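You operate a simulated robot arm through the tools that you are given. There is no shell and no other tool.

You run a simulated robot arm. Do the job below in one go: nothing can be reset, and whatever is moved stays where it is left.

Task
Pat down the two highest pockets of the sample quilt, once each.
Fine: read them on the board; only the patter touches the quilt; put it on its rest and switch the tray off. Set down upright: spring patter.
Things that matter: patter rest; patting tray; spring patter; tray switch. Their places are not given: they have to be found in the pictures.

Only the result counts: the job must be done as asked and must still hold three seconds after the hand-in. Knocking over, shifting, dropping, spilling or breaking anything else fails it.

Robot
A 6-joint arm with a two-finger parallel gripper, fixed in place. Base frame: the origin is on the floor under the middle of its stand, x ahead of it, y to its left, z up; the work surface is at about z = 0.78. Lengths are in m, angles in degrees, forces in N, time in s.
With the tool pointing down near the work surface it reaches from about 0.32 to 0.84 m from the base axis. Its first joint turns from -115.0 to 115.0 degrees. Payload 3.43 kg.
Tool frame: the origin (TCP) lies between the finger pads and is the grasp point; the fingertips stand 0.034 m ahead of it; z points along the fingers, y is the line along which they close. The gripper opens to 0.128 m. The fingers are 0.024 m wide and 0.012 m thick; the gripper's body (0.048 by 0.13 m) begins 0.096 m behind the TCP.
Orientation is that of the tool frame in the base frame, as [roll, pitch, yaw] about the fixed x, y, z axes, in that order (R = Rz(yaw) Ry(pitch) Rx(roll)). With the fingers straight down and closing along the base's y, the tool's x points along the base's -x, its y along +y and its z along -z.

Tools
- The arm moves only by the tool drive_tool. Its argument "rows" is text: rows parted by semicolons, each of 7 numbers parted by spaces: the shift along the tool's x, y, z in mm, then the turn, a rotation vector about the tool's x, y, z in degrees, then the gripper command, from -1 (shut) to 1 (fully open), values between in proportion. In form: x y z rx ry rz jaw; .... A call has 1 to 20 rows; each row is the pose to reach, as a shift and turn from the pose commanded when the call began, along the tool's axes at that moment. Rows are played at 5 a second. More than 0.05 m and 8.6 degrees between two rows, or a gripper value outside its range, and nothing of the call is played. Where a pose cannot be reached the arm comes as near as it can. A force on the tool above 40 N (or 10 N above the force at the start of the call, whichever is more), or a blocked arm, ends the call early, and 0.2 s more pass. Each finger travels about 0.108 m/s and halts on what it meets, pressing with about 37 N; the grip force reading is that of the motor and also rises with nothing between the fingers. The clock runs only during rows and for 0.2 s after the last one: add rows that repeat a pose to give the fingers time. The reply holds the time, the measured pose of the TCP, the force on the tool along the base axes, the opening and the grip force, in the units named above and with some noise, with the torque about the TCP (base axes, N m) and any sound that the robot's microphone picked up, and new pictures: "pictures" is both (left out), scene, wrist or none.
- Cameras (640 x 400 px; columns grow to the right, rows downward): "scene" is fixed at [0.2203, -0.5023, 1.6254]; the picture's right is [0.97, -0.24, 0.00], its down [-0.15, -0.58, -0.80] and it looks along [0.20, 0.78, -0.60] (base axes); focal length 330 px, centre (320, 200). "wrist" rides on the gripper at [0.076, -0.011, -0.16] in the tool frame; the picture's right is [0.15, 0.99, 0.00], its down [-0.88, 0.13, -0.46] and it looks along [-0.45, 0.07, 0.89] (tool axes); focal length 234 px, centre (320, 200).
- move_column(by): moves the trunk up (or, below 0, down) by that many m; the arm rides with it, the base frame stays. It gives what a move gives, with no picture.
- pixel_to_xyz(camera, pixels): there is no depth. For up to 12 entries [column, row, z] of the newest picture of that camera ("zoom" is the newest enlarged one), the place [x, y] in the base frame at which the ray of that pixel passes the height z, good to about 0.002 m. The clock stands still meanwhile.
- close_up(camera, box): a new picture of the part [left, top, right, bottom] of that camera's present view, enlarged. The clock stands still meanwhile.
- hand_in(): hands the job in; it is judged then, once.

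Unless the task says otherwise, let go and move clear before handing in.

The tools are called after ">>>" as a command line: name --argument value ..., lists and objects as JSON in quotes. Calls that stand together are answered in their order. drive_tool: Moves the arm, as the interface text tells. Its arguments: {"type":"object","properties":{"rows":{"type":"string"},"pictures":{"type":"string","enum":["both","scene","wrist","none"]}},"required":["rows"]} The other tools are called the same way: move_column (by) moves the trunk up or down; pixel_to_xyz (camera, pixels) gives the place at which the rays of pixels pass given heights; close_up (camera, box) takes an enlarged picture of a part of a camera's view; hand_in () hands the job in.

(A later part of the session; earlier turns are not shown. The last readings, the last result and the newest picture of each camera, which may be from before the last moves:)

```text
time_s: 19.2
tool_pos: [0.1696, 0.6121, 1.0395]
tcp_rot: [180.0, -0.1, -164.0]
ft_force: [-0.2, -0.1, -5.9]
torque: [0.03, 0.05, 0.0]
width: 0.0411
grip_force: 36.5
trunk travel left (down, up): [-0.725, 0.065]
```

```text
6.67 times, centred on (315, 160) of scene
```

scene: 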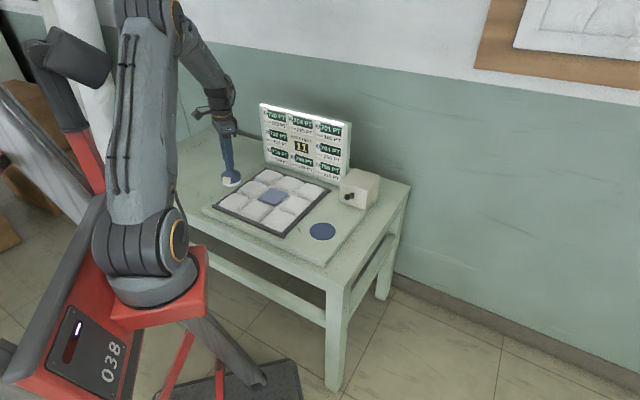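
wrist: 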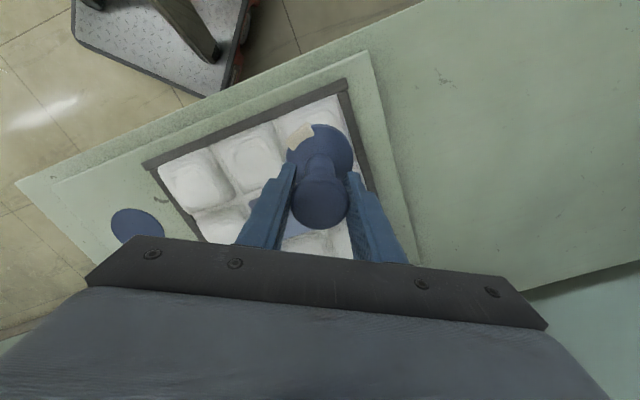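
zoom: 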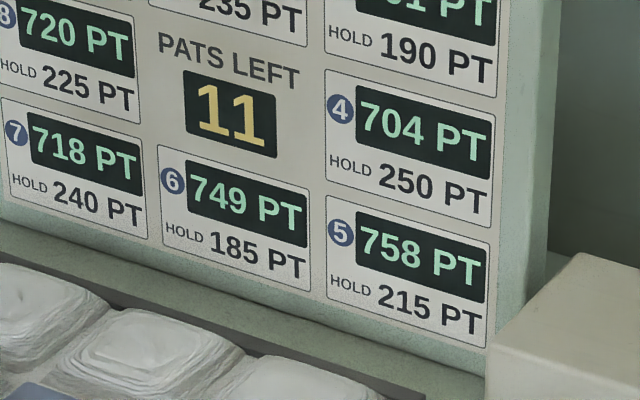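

Tool is vertical again and the board confirms 5 = 758, 6 = 749, pats left 11. I'll carry the patter to above pocket 5 at (0.302, 0.459) and turn yaw back to 180°.

>>> drive_tool --rows "-16.8 -36.8 0 0 0 3.2 -1; -33.6 -73.5 0 0 0 6.4 -1; -50.4 -110.3 0 0 0 9.6 -1; -67.2 -147 0 0 0 12.8 -1; -84 -183.8 0 0 0 16 -1; -84 -183.8 0 0 0 16 -1; -84 -183.8 0 0 0 16 -1"

>>> close_up --camera "scene" --box '[200, 155, 340, 245]'

```text
time_s: 20.8
tool_pos: [0.304, 0.4575, 1.0424]
tcp_rot: [180.0, -0.1, -180.0]
ft_force: [-0.8, 0.3, -5.8]
torque: [0.04, 0.0, -0.03]
width: 0.0409
grip_force: 37.4
trunk travel left (down, up): [-0.725, 0.065]
```

scene: 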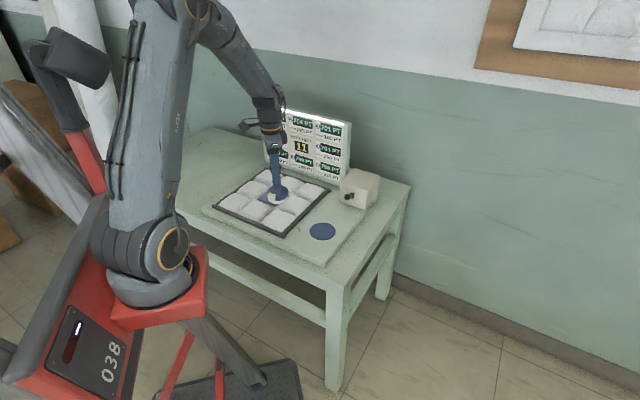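
wrist: 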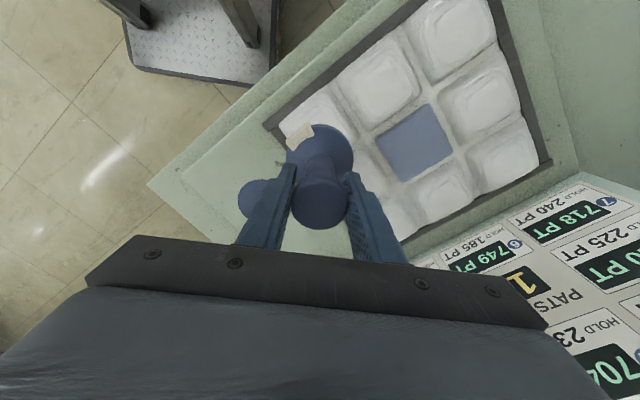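

```text
4.44 times, centred on (270, 200) of scene
```

zoom: 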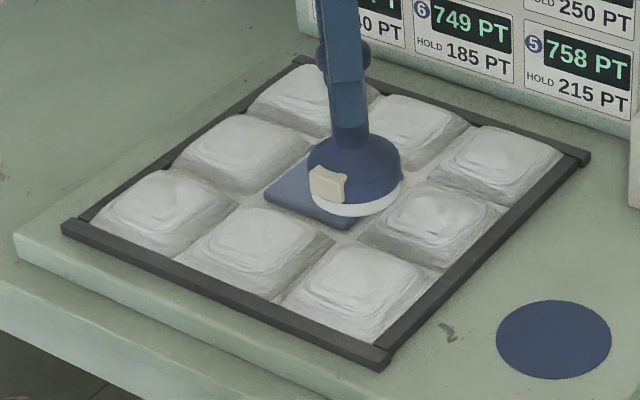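

The patter hovers over pocket 5 at (0.304, 0.4575). I'll verify the pocket centre from the wrist picture corners and lower to a few mm above contact height.

>>> pixel_to_xyz --camera "wrist" --pixels '[[265, 122, 0.81], [550, 162, 0.81], [376, 139, 0.82], [453, 151, 0.82], [432, 104, 0.82]]'

>>> drive_tool --rows "0 0 30 0 0 0 -1; 0 0 55 0 0 0 -1; 0 0 70 0 0 0 -1; 0 0 78 0 0 0 -1; 0 0 78 0 0 0 -1"

>>> close_up --camera "scene" --box '[230, 165, 330, 245]'

```text
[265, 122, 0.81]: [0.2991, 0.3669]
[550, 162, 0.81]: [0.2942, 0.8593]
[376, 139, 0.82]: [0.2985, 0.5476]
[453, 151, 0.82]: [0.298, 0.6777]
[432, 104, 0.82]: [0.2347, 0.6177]
```

```text
time_s: 22.0
tool_pos: [0.3018, 0.4591, 0.9624]
tcp_rot: [-180.0, 0.0, -179.9]
ft_force: [0.2, -0.1, -5.3]
torque: [-0.02, 0.03, -0.03]
width: 0.0408
grip_force: 37.4
trunk travel left (down, up): [-0.725, 0.065]
```

scene: 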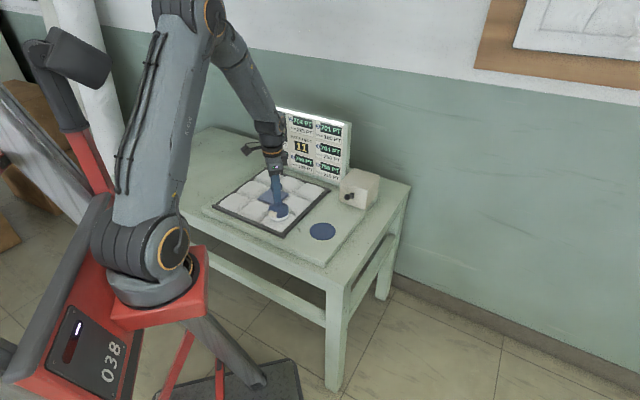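
wrist: 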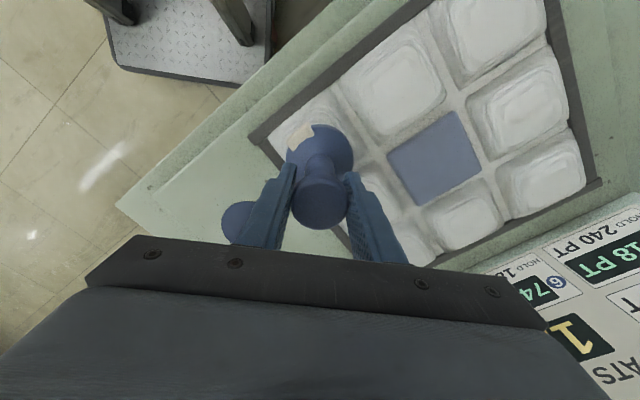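

```text
5.00 times, centred on (280, 205) of scene
```

zoom: 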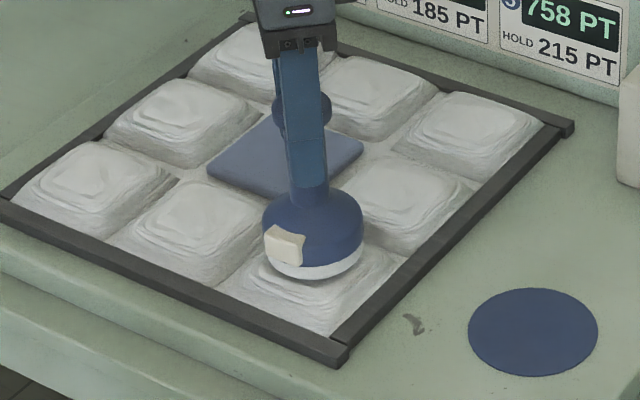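

The foot is centred over pocket 5, free at TCP z 0.9624. I'll lower 6 mm.

>>> drive_tool --rows "0 0 3 0 0 0 -1; 0 0 6 0 0 0 -1; 0 0 6 0 0 0 -1" --pictures "none"

```text
time_s: 22.8
tool_pos: [0.3023, 0.4587, 0.9571]
tcp_rot: [180.0, -0.1, 180.0]
ft_force: [0.4, -0.6, -5.0]
torque: [-0.02, 0.01, 0.02]
width: 0.0409
grip_force: 37.0
trunk travel left (down, up): [-0.725, 0.065]
```

Still free at 0.957. I'll lower 3 mm more.

>>> drive_tool --rows "0 0 1.5 0 0 0 -1; 0 0 3 0 0 0 -1; 0 0 3 0 0 0 -1" --pictures "none"

>>> close_up --camera "scene" --box '[230, 115, 350, 235]'

```text
time_s: 23.6
tool_pos: [0.3029, 0.4592, 0.9535]
tcp_rot: [-180.0, 0.1, 180.0]
ft_force: [-0.5, 0.5, -6.0]
torque: [0.0, -0.01, -0.02]
width: 0.0409
grip_force: 37.2
trunk travel left (down, up): [-0.725, 0.065]
```

```text
3.33 times, centred on (290, 175) of scene
```

zoom: 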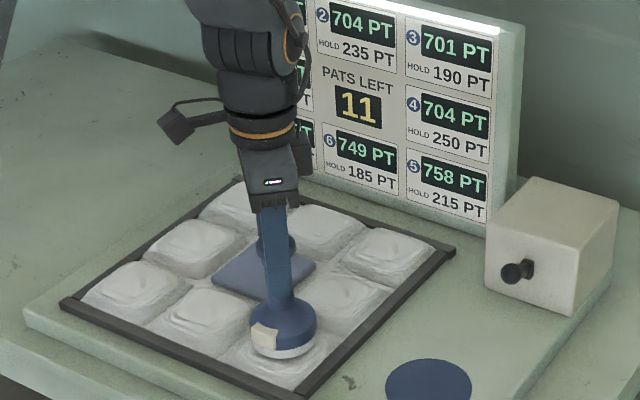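

No contact yet and the count is still 11. I'll lower 2 mm more.

>>> drive_tool --rows "0 0 1 0 0 0 -1; 0 0 2 0 0 0 -1; 0 0 2 0 0 0 -1" --pictures "none"

>>> close_up --camera "scene" --box '[230, 115, 350, 235]'

```text
time_s: 24.4
tool_pos: [0.3036, 0.4595, 0.9526]
tcp_rot: [180.0, 0.0, 179.9]
ft_force: [-0.6, 0.1, -5.6]
torque: [0.0, 0.0, 0.01]
width: 0.0409
grip_force: 36.8
trunk travel left (down, up): [-0.725, 0.065]
```

```text
3.33 times, centred on (290, 175) of scene
```

zoom: 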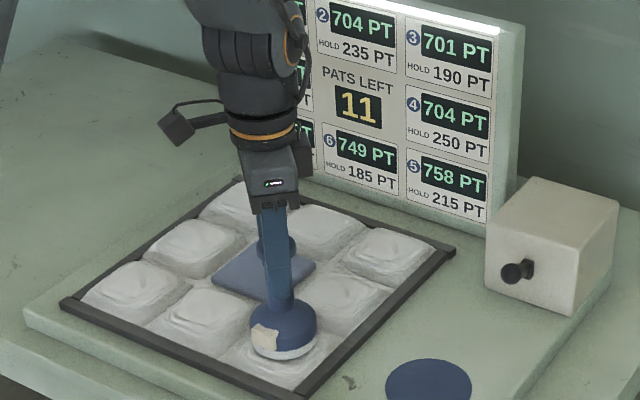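

Still free at 0.9526 (commanded about 0.952). I'll lower 2 mm more.

>>> drive_tool --rows "0 0 1 0 0 0 -1; 0 0 2 0 0 0 -1; 0 0 2 0 0 0 -1" --pictures "none"

>>> close_up --camera "scene" --box '[230, 115, 350, 235]'

```text
time_s: 25.2
tool_pos: [0.3018, 0.4586, 0.9504]
tcp_rot: [-180.0, -0.1, 180.0]
ft_force: [-0.1, -0.6, -5.0]
torque: [0.03, 0.03, 0.02]
width: 0.0409
grip_force: 37.3
trunk travel left (down, up): [-0.725, 0.065]
```

```text
3.33 times, centred on (290, 175) of scene
```

zoom: 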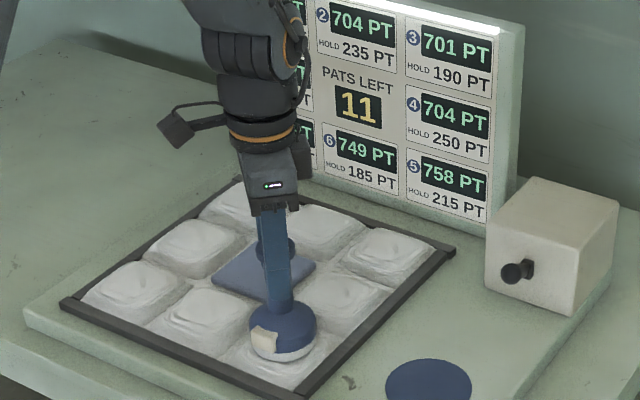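

Still no contact at 0.9504. Another 2 mm down.

>>> drive_tool --rows "0 0 1 0 0 0 -1; 0 0 2 0 0 0 -1; 0 0 2 0 0 0 -1" --pictures "none"

>>> close_up --camera "scene" --box '[230, 115, 350, 235]'

```text
time_s: 26.0
tool_pos: [0.3017, 0.4582, 0.9501]
tcp_rot: [179.9, 0.1, 180.0]
ft_force: [-5.1, -1.7, 13.5]
torque: [-0.36, 0.57, -0.14]
width: 0.041
grip_force: 37.1
trunk travel left (down, up): [-0.725, 0.065]
```

```text
3.33 times, centred on (290, 175) of scene
```

zoom: 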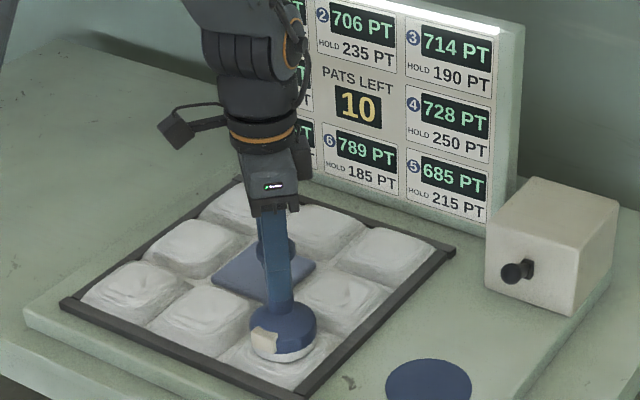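

PATS LEFT is now 10 and pocket 5 dropped to 685, so both pats are registered. I'll lift straight up and measure the rest disc centre for the return.

>>> drive_tool --rows "0 0 -20 0 0 0 -1; 0 0 -50 0 0 0 -1; 0 0 -90 0 0 0 -1; 0 0 -90 0 0 0 -1"

>>> pixel_to_xyz --camera "scene" --pixels '[[322.6, 231.4, 0.8], [322.6, 231.4, 0.802], [309.6, 231.4, 0.8], [335.7, 231.4, 0.8]]'

>>> close_up --camera "scene" --box '[200, 95, 360, 245]'

```text
time_s: 27.0
tool_pos: [0.3027, 0.4599, 1.0391]
tcp_rot: [-180.0, 0.0, -180.0]
ft_force: [-0.5, -0.5, -5.6]
torque: [0.0, 0.0, -0.02]
width: 0.0408
grip_force: 37.4
trunk travel left (down, up): [-0.725, 0.065]
```

scene: 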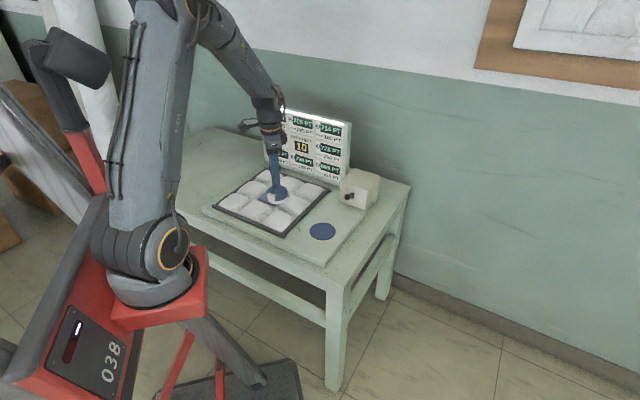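
wrist: 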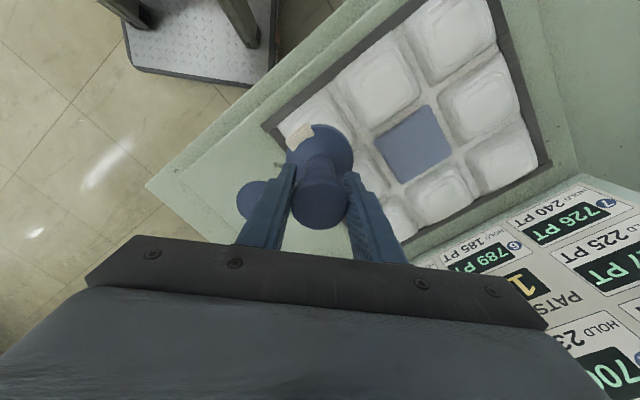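

```text
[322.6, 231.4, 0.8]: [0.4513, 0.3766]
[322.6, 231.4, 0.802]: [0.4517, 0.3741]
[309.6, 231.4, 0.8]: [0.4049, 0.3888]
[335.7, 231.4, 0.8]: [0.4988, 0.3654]
```

```text
2.67 times, centred on (280, 170) of scene
```

zoom: 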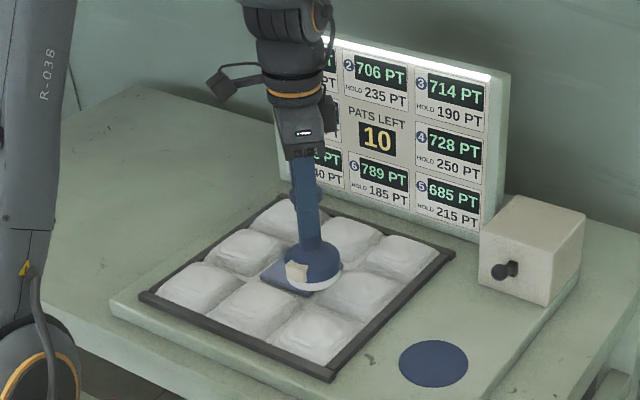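

The quilt now shows 10 pats left and the patter is clear at z 1.039. I'll carry it back over the rest disc at about (0.449, 0.372).

>>> drive_tool --rows "-36.5 -22 0 0 0 0 -1; -73 -44 0 0 0 0 -1; -109.5 -66 0 0 0 0 -1; -146.3 -88 0 0 0 0 -1; -146.3 -88 0 0 0 0 -1; -146.3 -88 0 0 0 0 -1"

>>> close_up --camera "scene" --box '[280, 160, 370, 250]'

>>> close_up --camera "wrist" --box '[240, 70, 400, 250]'

```text
time_s: 28.4
tool_pos: [0.4518, 0.3686, 1.0368]
tcp_rot: [-179.9, -0.1, 180.0]
ft_force: [-0.2, -0.1, -4.8]
torque: [0.01, 0.02, 0.0]
width: 0.0409
grip_force: 37.4
trunk travel left (down, up): [-0.725, 0.065]
```

scene: 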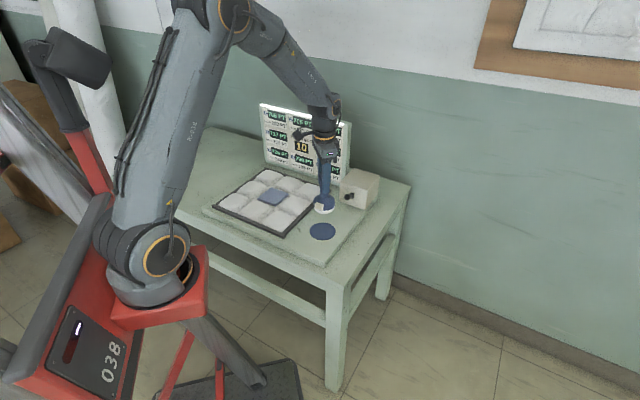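
wrist: 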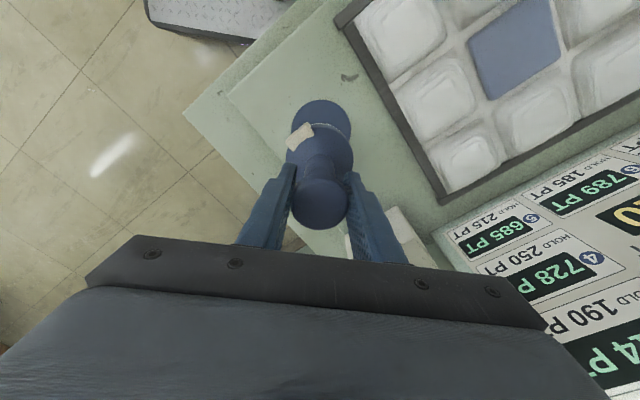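

```text
4.44 times, centred on (325, 205) of scene
```

zoom: 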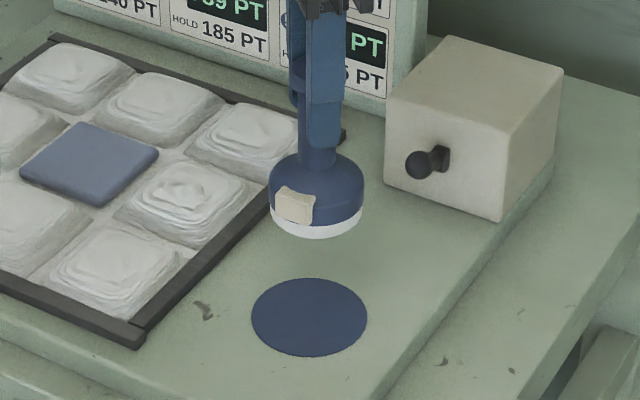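

```text
2.22 times, centred on (320, 160) of wrist
```

zoom: 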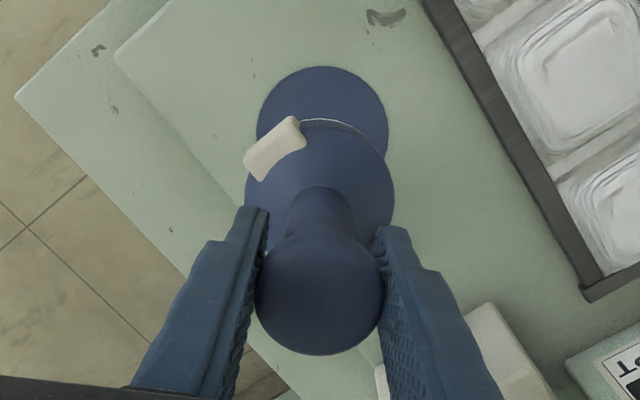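

The patter hovers over the rest disc (scene zoom: disc at (310,317), foot above it). I'll lower to about 15 mm above the rest and check again.

>>> drive_tool --rows "0 0 40 0 0 0 -1; 0 0 75 0 0 0 -1; 0 0 93 0 0 0 -1; 0 0 93 0 0 0 -1"

>>> close_up --camera "scene" --box '[290, 190, 355, 250]'

>>> close_up --camera "wrist" --box '[250, 80, 390, 240]'

```text
time_s: 29.4
tool_pos: [0.4483, 0.3709, 0.9455]
tcp_rot: [179.9, -0.1, 179.9]
ft_force: [-0.8, 0.5, -4.6]
torque: [-0.01, 0.02, -0.04]
width: 0.0408
grip_force: 36.5
trunk travel left (down, up): [-0.725, 0.065]
```

scene: 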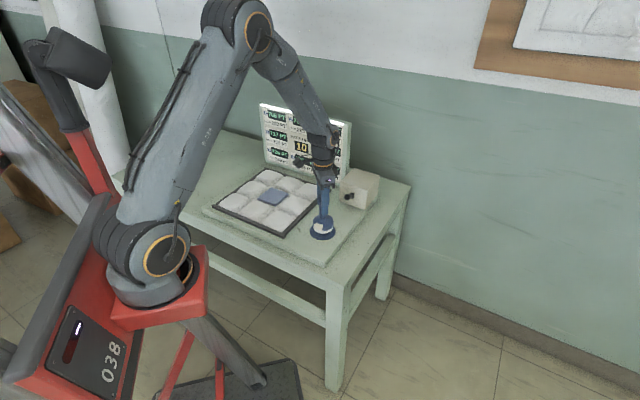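
wrist: 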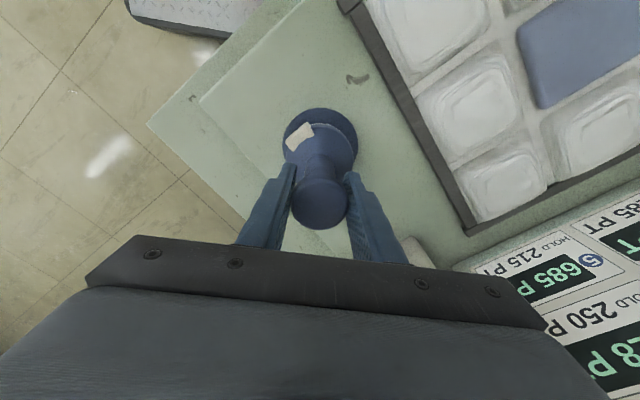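

```text
6.67 times, centred on (322, 220) of scene
```

zoom: 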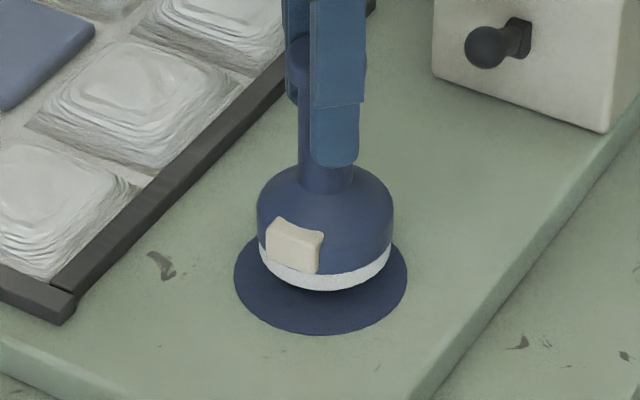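

```text
2.50 times, centred on (320, 160) of wrist
```

zoom: 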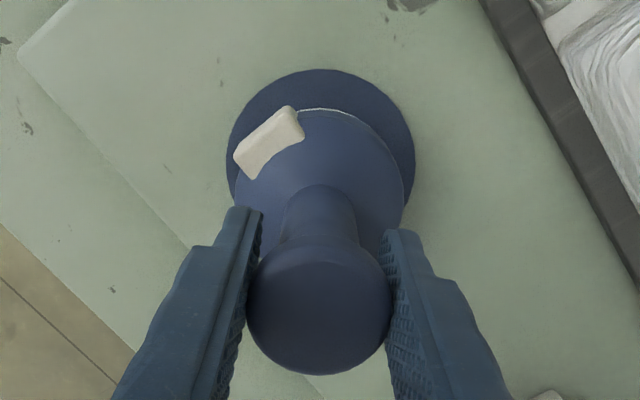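

The patter sits about 2 mm to +x of the disc centre (scene zoom body 325 vs disc 321). I'll correct 2 mm and lower onto the rest in small steps.

>>> drive_tool --rows "2 0 5 0 0 0 -1; 2 0 10 0 0 0 -1; 2 0 13 0 0 0 -1; 2 0 13 0 0 0 -1" --pictures "none"

>>> close_up --camera "scene" --box '[290, 190, 355, 250]'

```text
time_s: 30.4
tool_pos: [0.4465, 0.3713, 0.9329]
tcp_rot: [-180.0, 0.0, -180.0]
ft_force: [0.2, 0.4, -5.7]
torque: [0.01, -0.02, -0.05]
width: 0.0408
grip_force: 37.4
trunk travel left (down, up): [-0.725, 0.065]
```

```text
6.67 times, centred on (322, 220) of scene
```

zoom: 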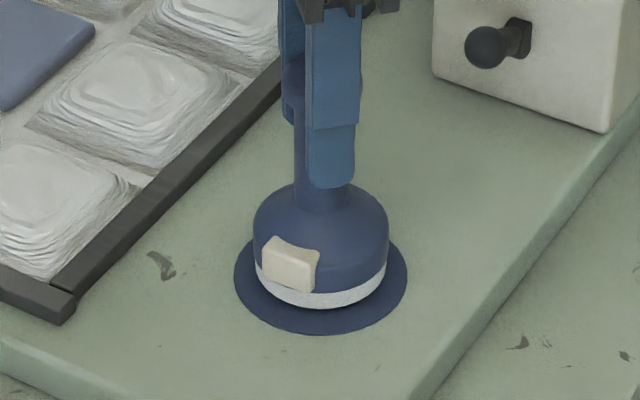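

The patter is now centred on the disc (body 253–389, disc 234–408) and still hanging a few mm up. I'll lower 3 mm more.

>>> drive_tool --rows "0 0 1.5 0 0 0 -1; 0 0 3 0 0 0 -1; 0 0 3 0 0 0 -1" --pictures "none"

```text
time_s: 31.2
tool_pos: [0.4472, 0.3719, 0.9305]
tcp_rot: [180.0, 0.0, -180.0]
ft_force: [0.2, -0.1, -5.2]
torque: [0.01, 0.0, 0.02]
width: 0.0411
grip_force: 36.8
trunk travel left (down, up): [-0.725, 0.065]
```

Force is still -5.2 N at 0.9305, so it has not touched down. I'll lower 1.5 mm more.

>>> drive_tool --rows "0 0 0.8 0 0 0 -1; 0 0 1.5 0 0 0 -1; 0 0 1.5 0 0 0 -1" --pictures "none"

```text
time_s: 32.0
tool_pos: [0.4482, 0.3708, 0.9275]
tcp_rot: [-180.0, -0.1, -180.0]
ft_force: [-0.6, 0.6, -5.5]
torque: [0.02, 0.07, 0.02]
width: 0.0408
grip_force: 36.9
trunk travel left (down, up): [-0.725, 0.065]
```

Not down yet (-5.5 N). One more millimetre.

>>> drive_tool --rows "0 0 0.5 0 0 0 -1; 0 0 1 0 0 0 -1; 0 0 1 0 0 0 -1" --pictures "none"

>>> close_up --camera "scene" --box '[290, 190, 355, 250]'

```text
time_s: 32.8
tool_pos: [0.4472, 0.3714, 0.9279]
tcp_rot: [-180.0, 0.0, -179.9]
ft_force: [-0.5, -2.0, 5.0]
torque: [-0.29, 0.14, 0.0]
width: 0.0408
grip_force: 36.3
trunk travel left (down, up): [-0.725, 0.065]
```

```text
6.67 times, centred on (322, 220) of scene
```

zoom: 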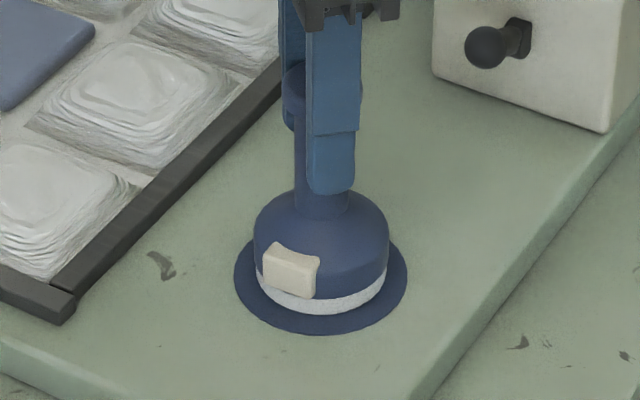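

The force changed to +5 N: the patter stands on the rest. I'll open the fingers while holding still, then retreat upward.

>>> drive_tool --rows "0 0 0 0 0 0 -0.2; 0 0 0 0 0 0 0.2; 0 0 0 0 0 0 0.3; 0 0 0 0 0 0 0.3; 0 0 -20 0 0 0 0.3; 0 0 -60 0 0 0 0.3; 0 0 -100 0 0 0 0.3; 0 0 -140 0 0 0 0.3; 0 0 -140 0 0 0 0.3"

>>> close_up --camera "scene" --box '[290, 160, 390, 250]'

>>> close_up --camera "wrist" --box '[260, 80, 420, 260]'

```text
time_s: 34.8
tool_pos: [0.4436, 0.3717, 1.067]
tcp_rot: [180.0, 0.0, 180.0]
ft_force: [-0.9, 0.8, 0.6]
torque: [-0.02, -0.03, 0.0]
width: 0.083
grip_force: 0.1
trunk travel left (down, up): [-0.725, 0.065]
```

scene: 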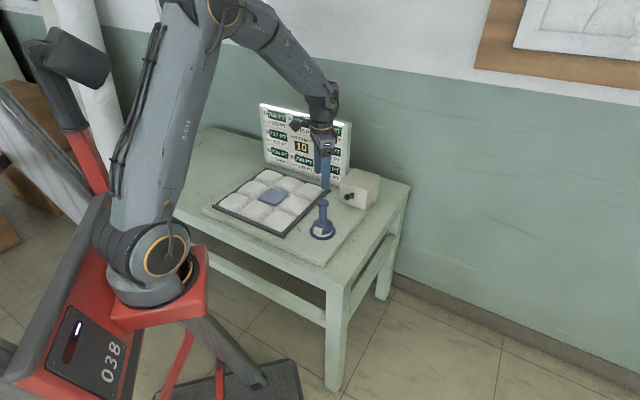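
wrist: 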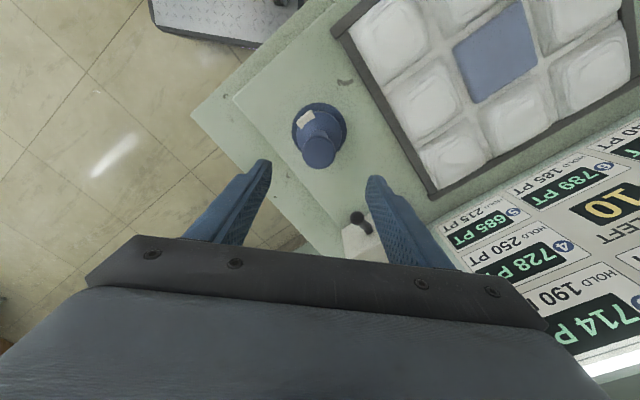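

```text
4.44 times, centred on (340, 205) of scene
```

zoom: 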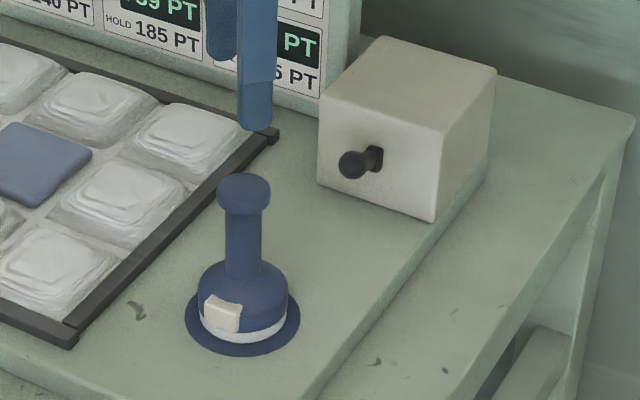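

```text
2.22 times, centred on (340, 170) of wrist
```

zoom: 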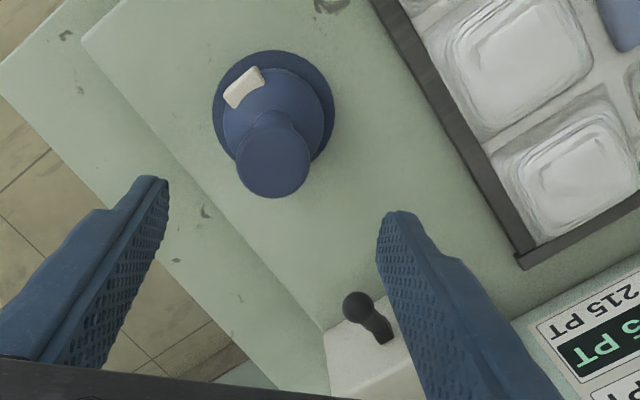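

The patter stands upright on its rest. Now I'll triangulate the switch lever: knob at scene (347.2,197.1) and wrist (357.1,218.6), slot at scene (352.4,195.3) and wrist (369.3,232.2).

>>> pixel_to_xyz --camera "scene" --pixels '[[347.2, 197.1, 0.82], [347.2, 197.1, 0.84], [347.2, 197.1, 0.86], [352.4, 195.3, 0.82], [352.4, 195.3, 0.84], [352.4, 195.3, 0.86], [339.8, 201.5, 0.8], [365.7, 209.5, 0.8], [340.2, 182, 0.87], [367.5, 190, 0.87], [380, 175.5, 0.87], [353, 168.5, 0.87]]'

>>> pixel_to_xyz --camera "wrist" --pixels '[[357.1, 218.6, 0.82], [357.1, 218.6, 0.84], [357.1, 218.6, 0.86], [369.3, 232.2, 0.82], [369.3, 232.2, 0.84], [369.3, 232.2, 0.86]]'

>>> close_up --camera "scene" --box '[335, 180, 370, 215]'

```text
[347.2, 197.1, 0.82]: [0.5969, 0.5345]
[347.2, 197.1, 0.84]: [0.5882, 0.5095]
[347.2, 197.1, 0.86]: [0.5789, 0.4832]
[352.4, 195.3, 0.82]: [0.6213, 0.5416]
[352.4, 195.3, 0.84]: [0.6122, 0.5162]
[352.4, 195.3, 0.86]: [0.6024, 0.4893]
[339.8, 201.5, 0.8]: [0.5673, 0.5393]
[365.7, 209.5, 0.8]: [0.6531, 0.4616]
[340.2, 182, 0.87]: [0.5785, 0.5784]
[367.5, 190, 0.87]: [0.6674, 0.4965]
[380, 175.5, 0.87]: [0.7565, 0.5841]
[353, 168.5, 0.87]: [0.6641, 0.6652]
```

```text
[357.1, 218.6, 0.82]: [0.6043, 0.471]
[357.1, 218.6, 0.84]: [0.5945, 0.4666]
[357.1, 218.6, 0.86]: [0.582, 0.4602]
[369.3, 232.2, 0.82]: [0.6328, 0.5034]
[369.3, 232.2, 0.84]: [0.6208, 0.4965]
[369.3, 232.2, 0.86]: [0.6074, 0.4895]
```

```text
11.43 times, centred on (352, 198) of scene
```

zoom: 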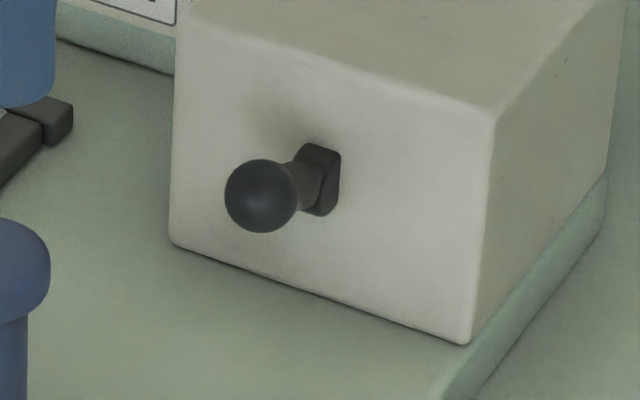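

The knob triangulates to about (0.568, 0.454, 0.883) and its slot to (0.605, 0.489, 0.860), so the lever is up and has to be pressed down. I'll close the fingers and move at height to above the knob.

>>> drive_tool --rows "-30.7 21.2 0 0 0 0 0; -61.4 42.3 0 0 0 0 -0.5; -92.1 63.5 0 0 0 0 -1; -122.8 84.6 0 0 0 0 -1; -122.8 84.6 0 0 0 0 -1; -122.8 84.6 0 0 0 0 -1"

>>> close_up --camera "wrist" --box '[240, 100, 400, 240]'

>>> close_up --camera "scene" --box '[300, 100, 420, 240]'

```text
time_s: 36.2
tool_pos: [0.5704, 0.4545, 1.0673]
tcp_rot: [-180.0, 0.0, 180.0]
ft_force: [0.1, 0.4, 0.5]
torque: [-0.03, 0.0, 0.02]
width: 0.0
grip_force: 32.9
trunk travel left (down, up): [-0.725, 0.065]
```

scene: 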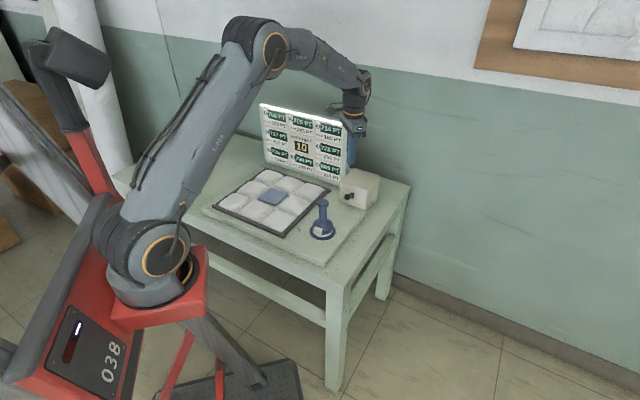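
wrist: 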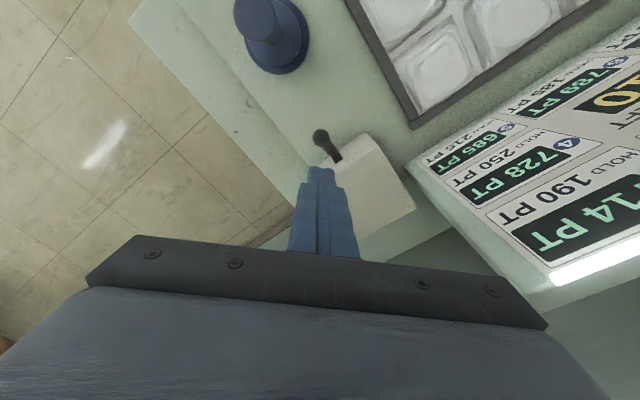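

```text
2.86 times, centred on (320, 170) of wrist
```

zoom: 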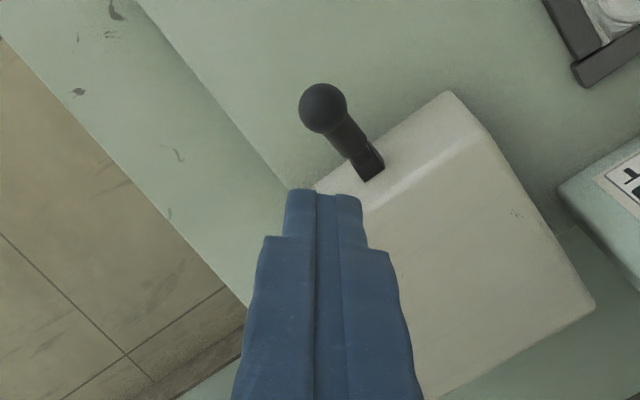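

```text
2.86 times, centred on (360, 170) of scene
```

zoom: 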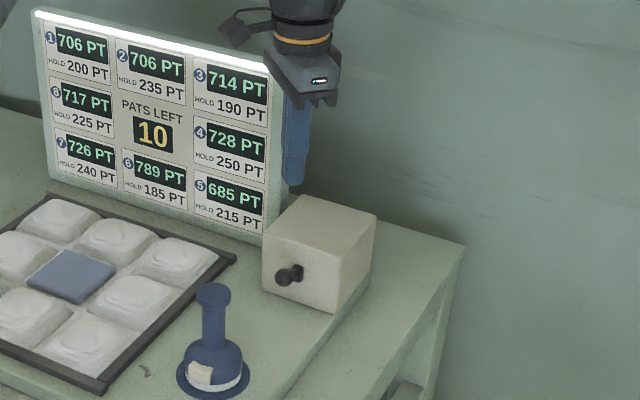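

From above, the knob is at wrist pixel (321,137.5) with the slot at about (341,153). I'll refine the knob position from here.

>>> pixel_to_xyz --camera "wrist" --pixels '[[321, 137.5, 0.84], [321, 137.5, 0.86], [321, 137.5, 0.88], [321, 137.5, 0.9], [337, 157, 0.85], [337, 157, 0.87], [364.5, 132.5, 0.9], [320, 163, 0.9]]'

>>> pixel_to_xyz --camera "scene" --pixels '[[347.2, 197.1, 0.87], [347.2, 197.1, 0.88], [347.2, 197.1, 0.89]]'

```text
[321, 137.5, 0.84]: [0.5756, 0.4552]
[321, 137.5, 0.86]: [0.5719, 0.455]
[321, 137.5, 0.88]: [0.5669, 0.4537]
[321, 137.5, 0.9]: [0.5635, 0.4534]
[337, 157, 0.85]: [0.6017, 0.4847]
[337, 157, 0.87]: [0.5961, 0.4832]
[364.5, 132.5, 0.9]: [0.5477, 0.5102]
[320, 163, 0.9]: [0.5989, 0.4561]
```

```text
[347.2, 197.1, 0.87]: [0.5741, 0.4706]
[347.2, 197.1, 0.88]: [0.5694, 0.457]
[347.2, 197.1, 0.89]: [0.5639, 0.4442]
```

The knob centre is at (0.567, 0.454, 0.882), straight below the closed fingertips. I'll descend until the tips are about 15 mm above the knob.

>>> drive_tool --rows "2 0 45 0 0 0 -1; 2 0 85 0 0 0 -1; 2 0 115 0 0 0 -1; 2 0 125 0 0 0 -1; 2 0 125 0 0 0 -1"

>>> close_up --camera "scene" --box '[310, 140, 400, 230]'

>>> close_up --camera "wrist" --box '[240, 100, 400, 240]'

```text
time_s: 37.4
tool_pos: [0.5686, 0.455, 0.9411]
tcp_rot: [180.0, 0.0, 179.9]
ft_force: [0.2, -0.5, -0.4]
torque: [0.02, 0.0, -0.01]
width: 0.0001
grip_force: 33.4
trunk travel left (down, up): [-0.725, 0.065]
```

scene: 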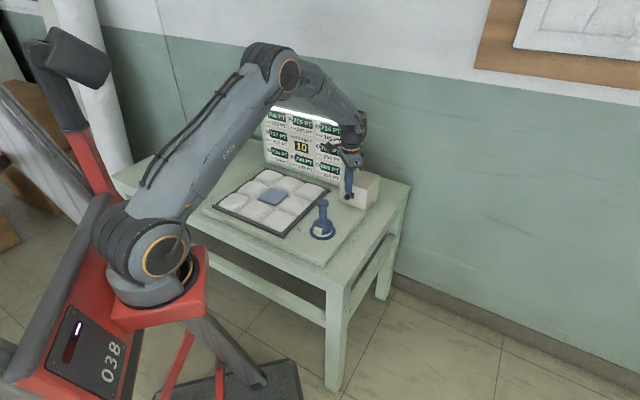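
wrist: 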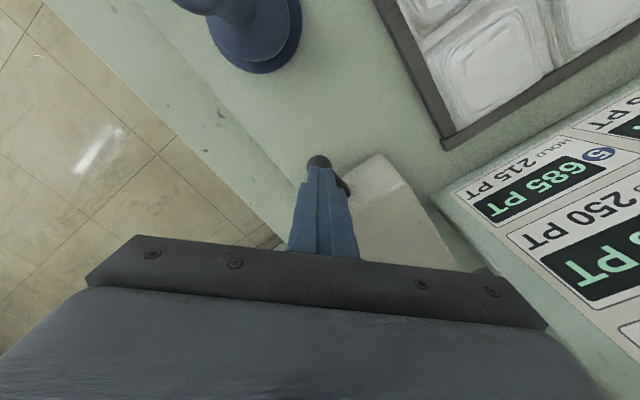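

```text
4.44 times, centred on (355, 185) of scene
```

zoom: 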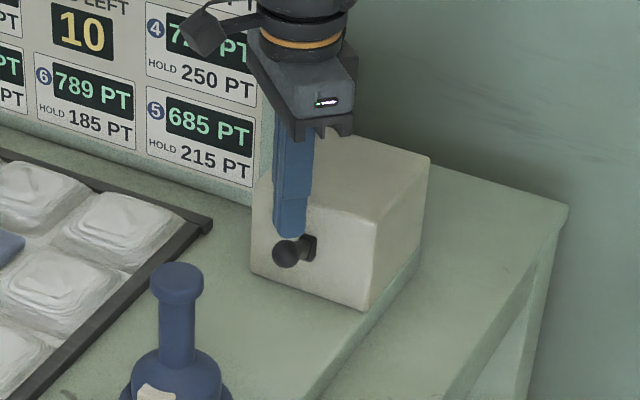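

```text
2.86 times, centred on (320, 170) of wrist
```

zoom: 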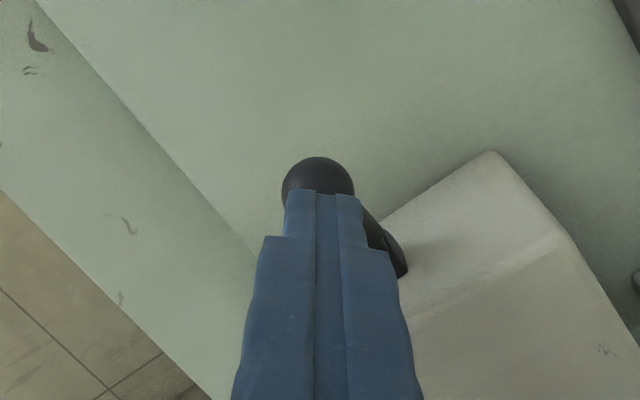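

The closed tips are just above the knob and in line with it. I'll press down 25 mm in small rows and read the force.

>>> drive_tool --rows "0 0 6 0 0 0 -1; 0 0 12 0 0 0 -1; 0 0 18 0 0 0 -1; 0 0 25 0 0 0 -1; 0 0 25 0 0 0 -1"

>>> close_up --camera "scene" --box '[310, 140, 400, 230]'

```text
time_s: 38.6
tool_pos: [0.5685, 0.4555, 0.9174]
tcp_rot: [-180.0, 0.0, -180.0]
ft_force: [-0.3, -0.4, -0.3]
torque: [-0.02, 0.01, 0.03]
width: 0.0
grip_force: 32.8
trunk travel left (down, up): [-0.725, 0.065]
```

scene: 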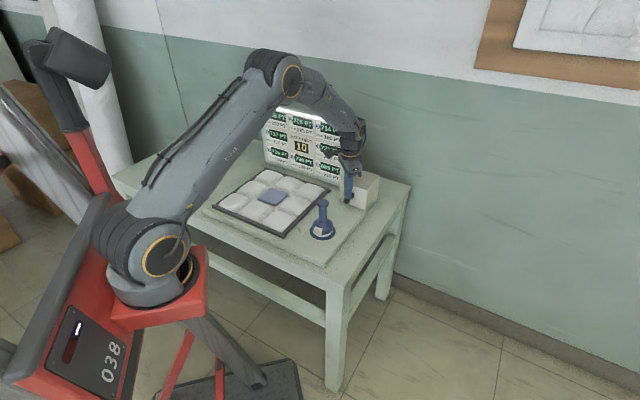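
wrist: 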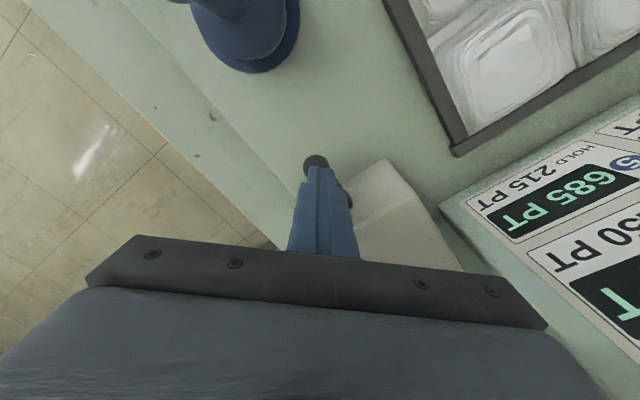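

```text
4.44 times, centred on (355, 185) of scene
```

zoom: 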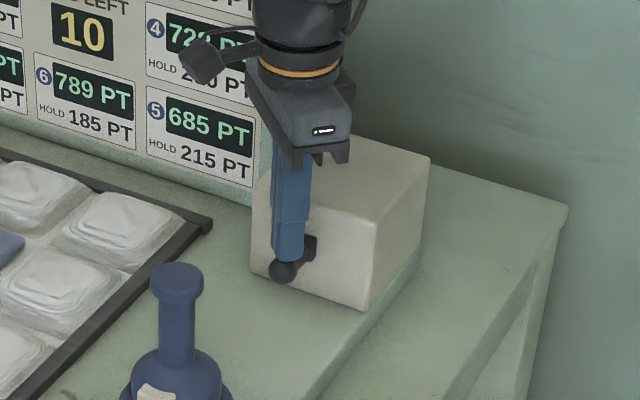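

The knob moved down with the tips (zoom (287,252) → (283,271)) with little force; the board is still lit. I'll press further.

>>> drive_tool --rows "0 0 5 0 0 0 -1; 0 0 10 0 0 0 -1; 0 0 15 0 0 0 -1; 0 0 20 0 0 0 -1; 0 0 20 0 0 0 -1"

>>> close_up --camera "scene" --box '[310, 140, 400, 230]'

```text
time_s: 39.8
tool_pos: [0.568, 0.4555, 0.8983]
tcp_rot: [-180.0, 0.0, 180.0]
ft_force: [-2.0, 0.0, 5.5]
torque: [0.04, 0.0, 0.03]
width: 0.0
grip_force: 32.9
trunk travel left (down, up): [-0.725, 0.065]
```

scene: 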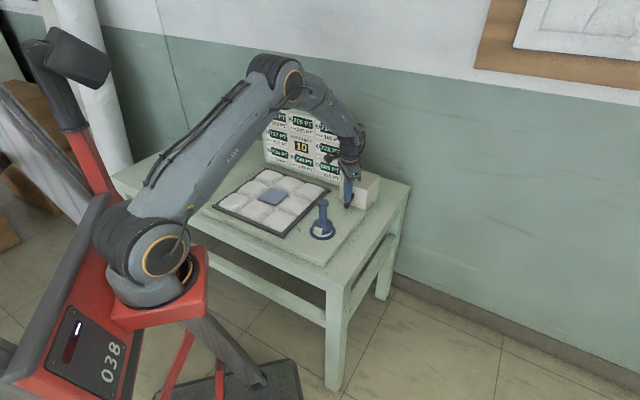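
wrist: 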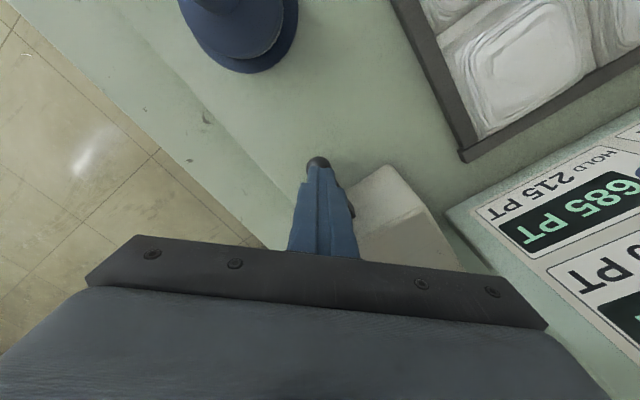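

```text
4.44 times, centred on (355, 185) of scene
```

zoom: 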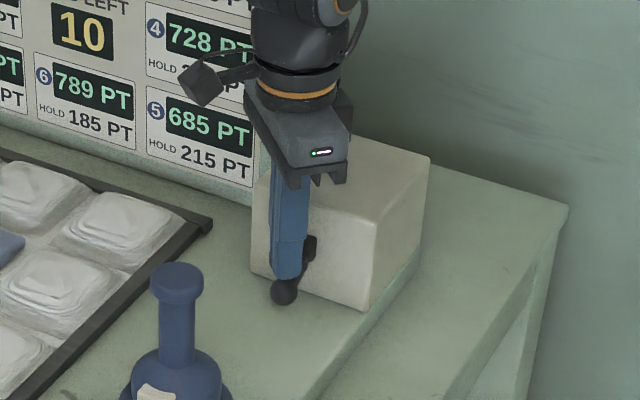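

The lever is now well below horizontal (knob zoom (284,291)) with 5.5 N of resistance. I'll look at the board light and lever.

>>> close_up --camera "scene" --box '[250, 95, 380, 225]'

>>> close_up --camera "scene" --box '[335, 180, 375, 215]'

```text
3.08 times, centred on (315, 160) of scene
```

zoom: 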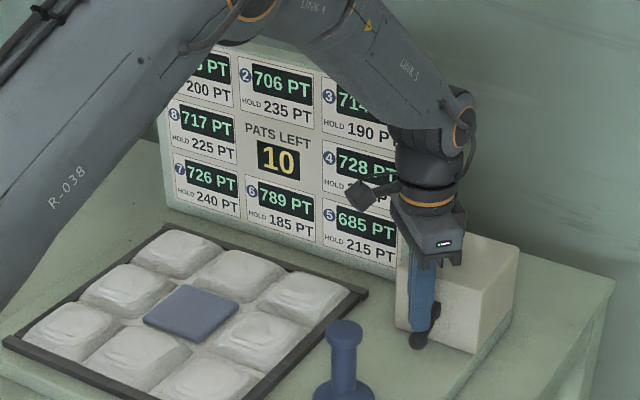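

```text
11.43 times, centred on (355, 198) of scene
```

zoom: 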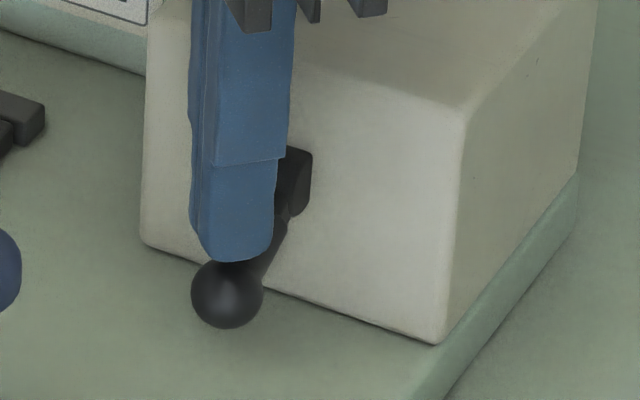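

The knob is now about 40 mm lower (z about 0.842), near a mirror-image end position. I'll press 4 mm more to confirm the end stop, then retreat up and check the board.

>>> drive_tool --rows "0 0 2 0 0 0 -1; 0 0 4 0 0 0 -1; 0 0 4 0 0 0 -1" --pictures "none"

>>> close_up --camera "scene" --box '[335, 180, 375, 215]'

```text
time_s: 40.6
tool_pos: [0.567, 0.4562, 0.8956]
tcp_rot: [179.9, 0.2, -180.0]
ft_force: [-7.4, -3.4, 40.0]
torque: [0.29, -0.16, 0.04]
width: 0.0
grip_force: 32.9
trunk travel left (down, up): [-0.725, 0.065]
```

```text
11.43 times, centred on (355, 198) of scene
```

zoom: 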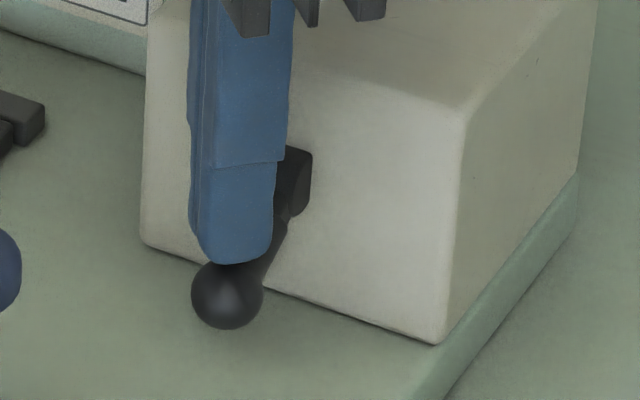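

The force rose to 40 N with the knob no longer moving, so the lever is at its lower end stop. I'll retreat straight up and check the board.

>>> drive_tool --rows "0 0 -10 0 0 0 -1; 0 0 -40 0 0 0 -1; 0 0 -80 0 0 0 -1; 0 0 -120 0 0 0 -1; 0 0 -160 0 0 0 -1; 0 0 -160 0 0 0 -1"

>>> close_up --camera "scene" --box '[250, 95, 390, 235]'

>>> close_up --camera "scene" --box '[300, 180, 375, 250]'

```text
time_s: 42.0
tool_pos: [0.5667, 0.4553, 1.0537]
tcp_rot: [-180.0, 0.0, -180.0]
ft_force: [-0.8, -0.5, 0.3]
torque: [-0.01, 0.03, 0.02]
width: 0.0
grip_force: 32.8
trunk travel left (down, up): [-0.725, 0.065]
```

scene: 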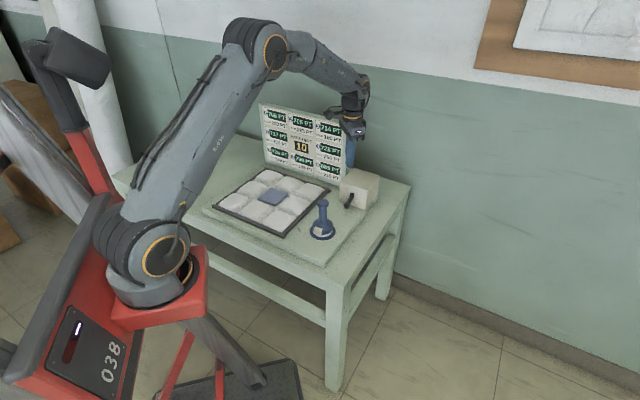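
wrist: 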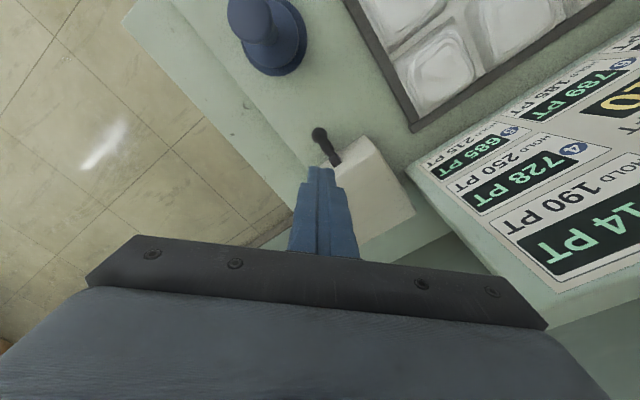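

```text
2.86 times, centred on (320, 165) of scene
```

zoom: 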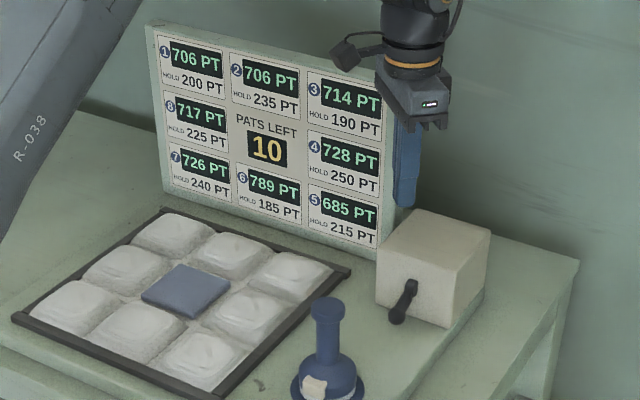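

```text
5.71 times, centred on (338, 215) of scene
```

zoom: 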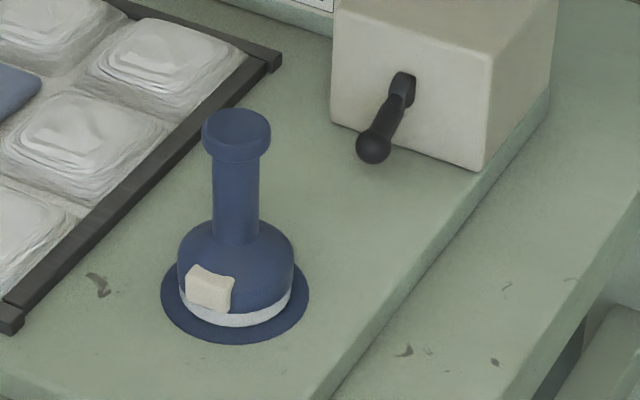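

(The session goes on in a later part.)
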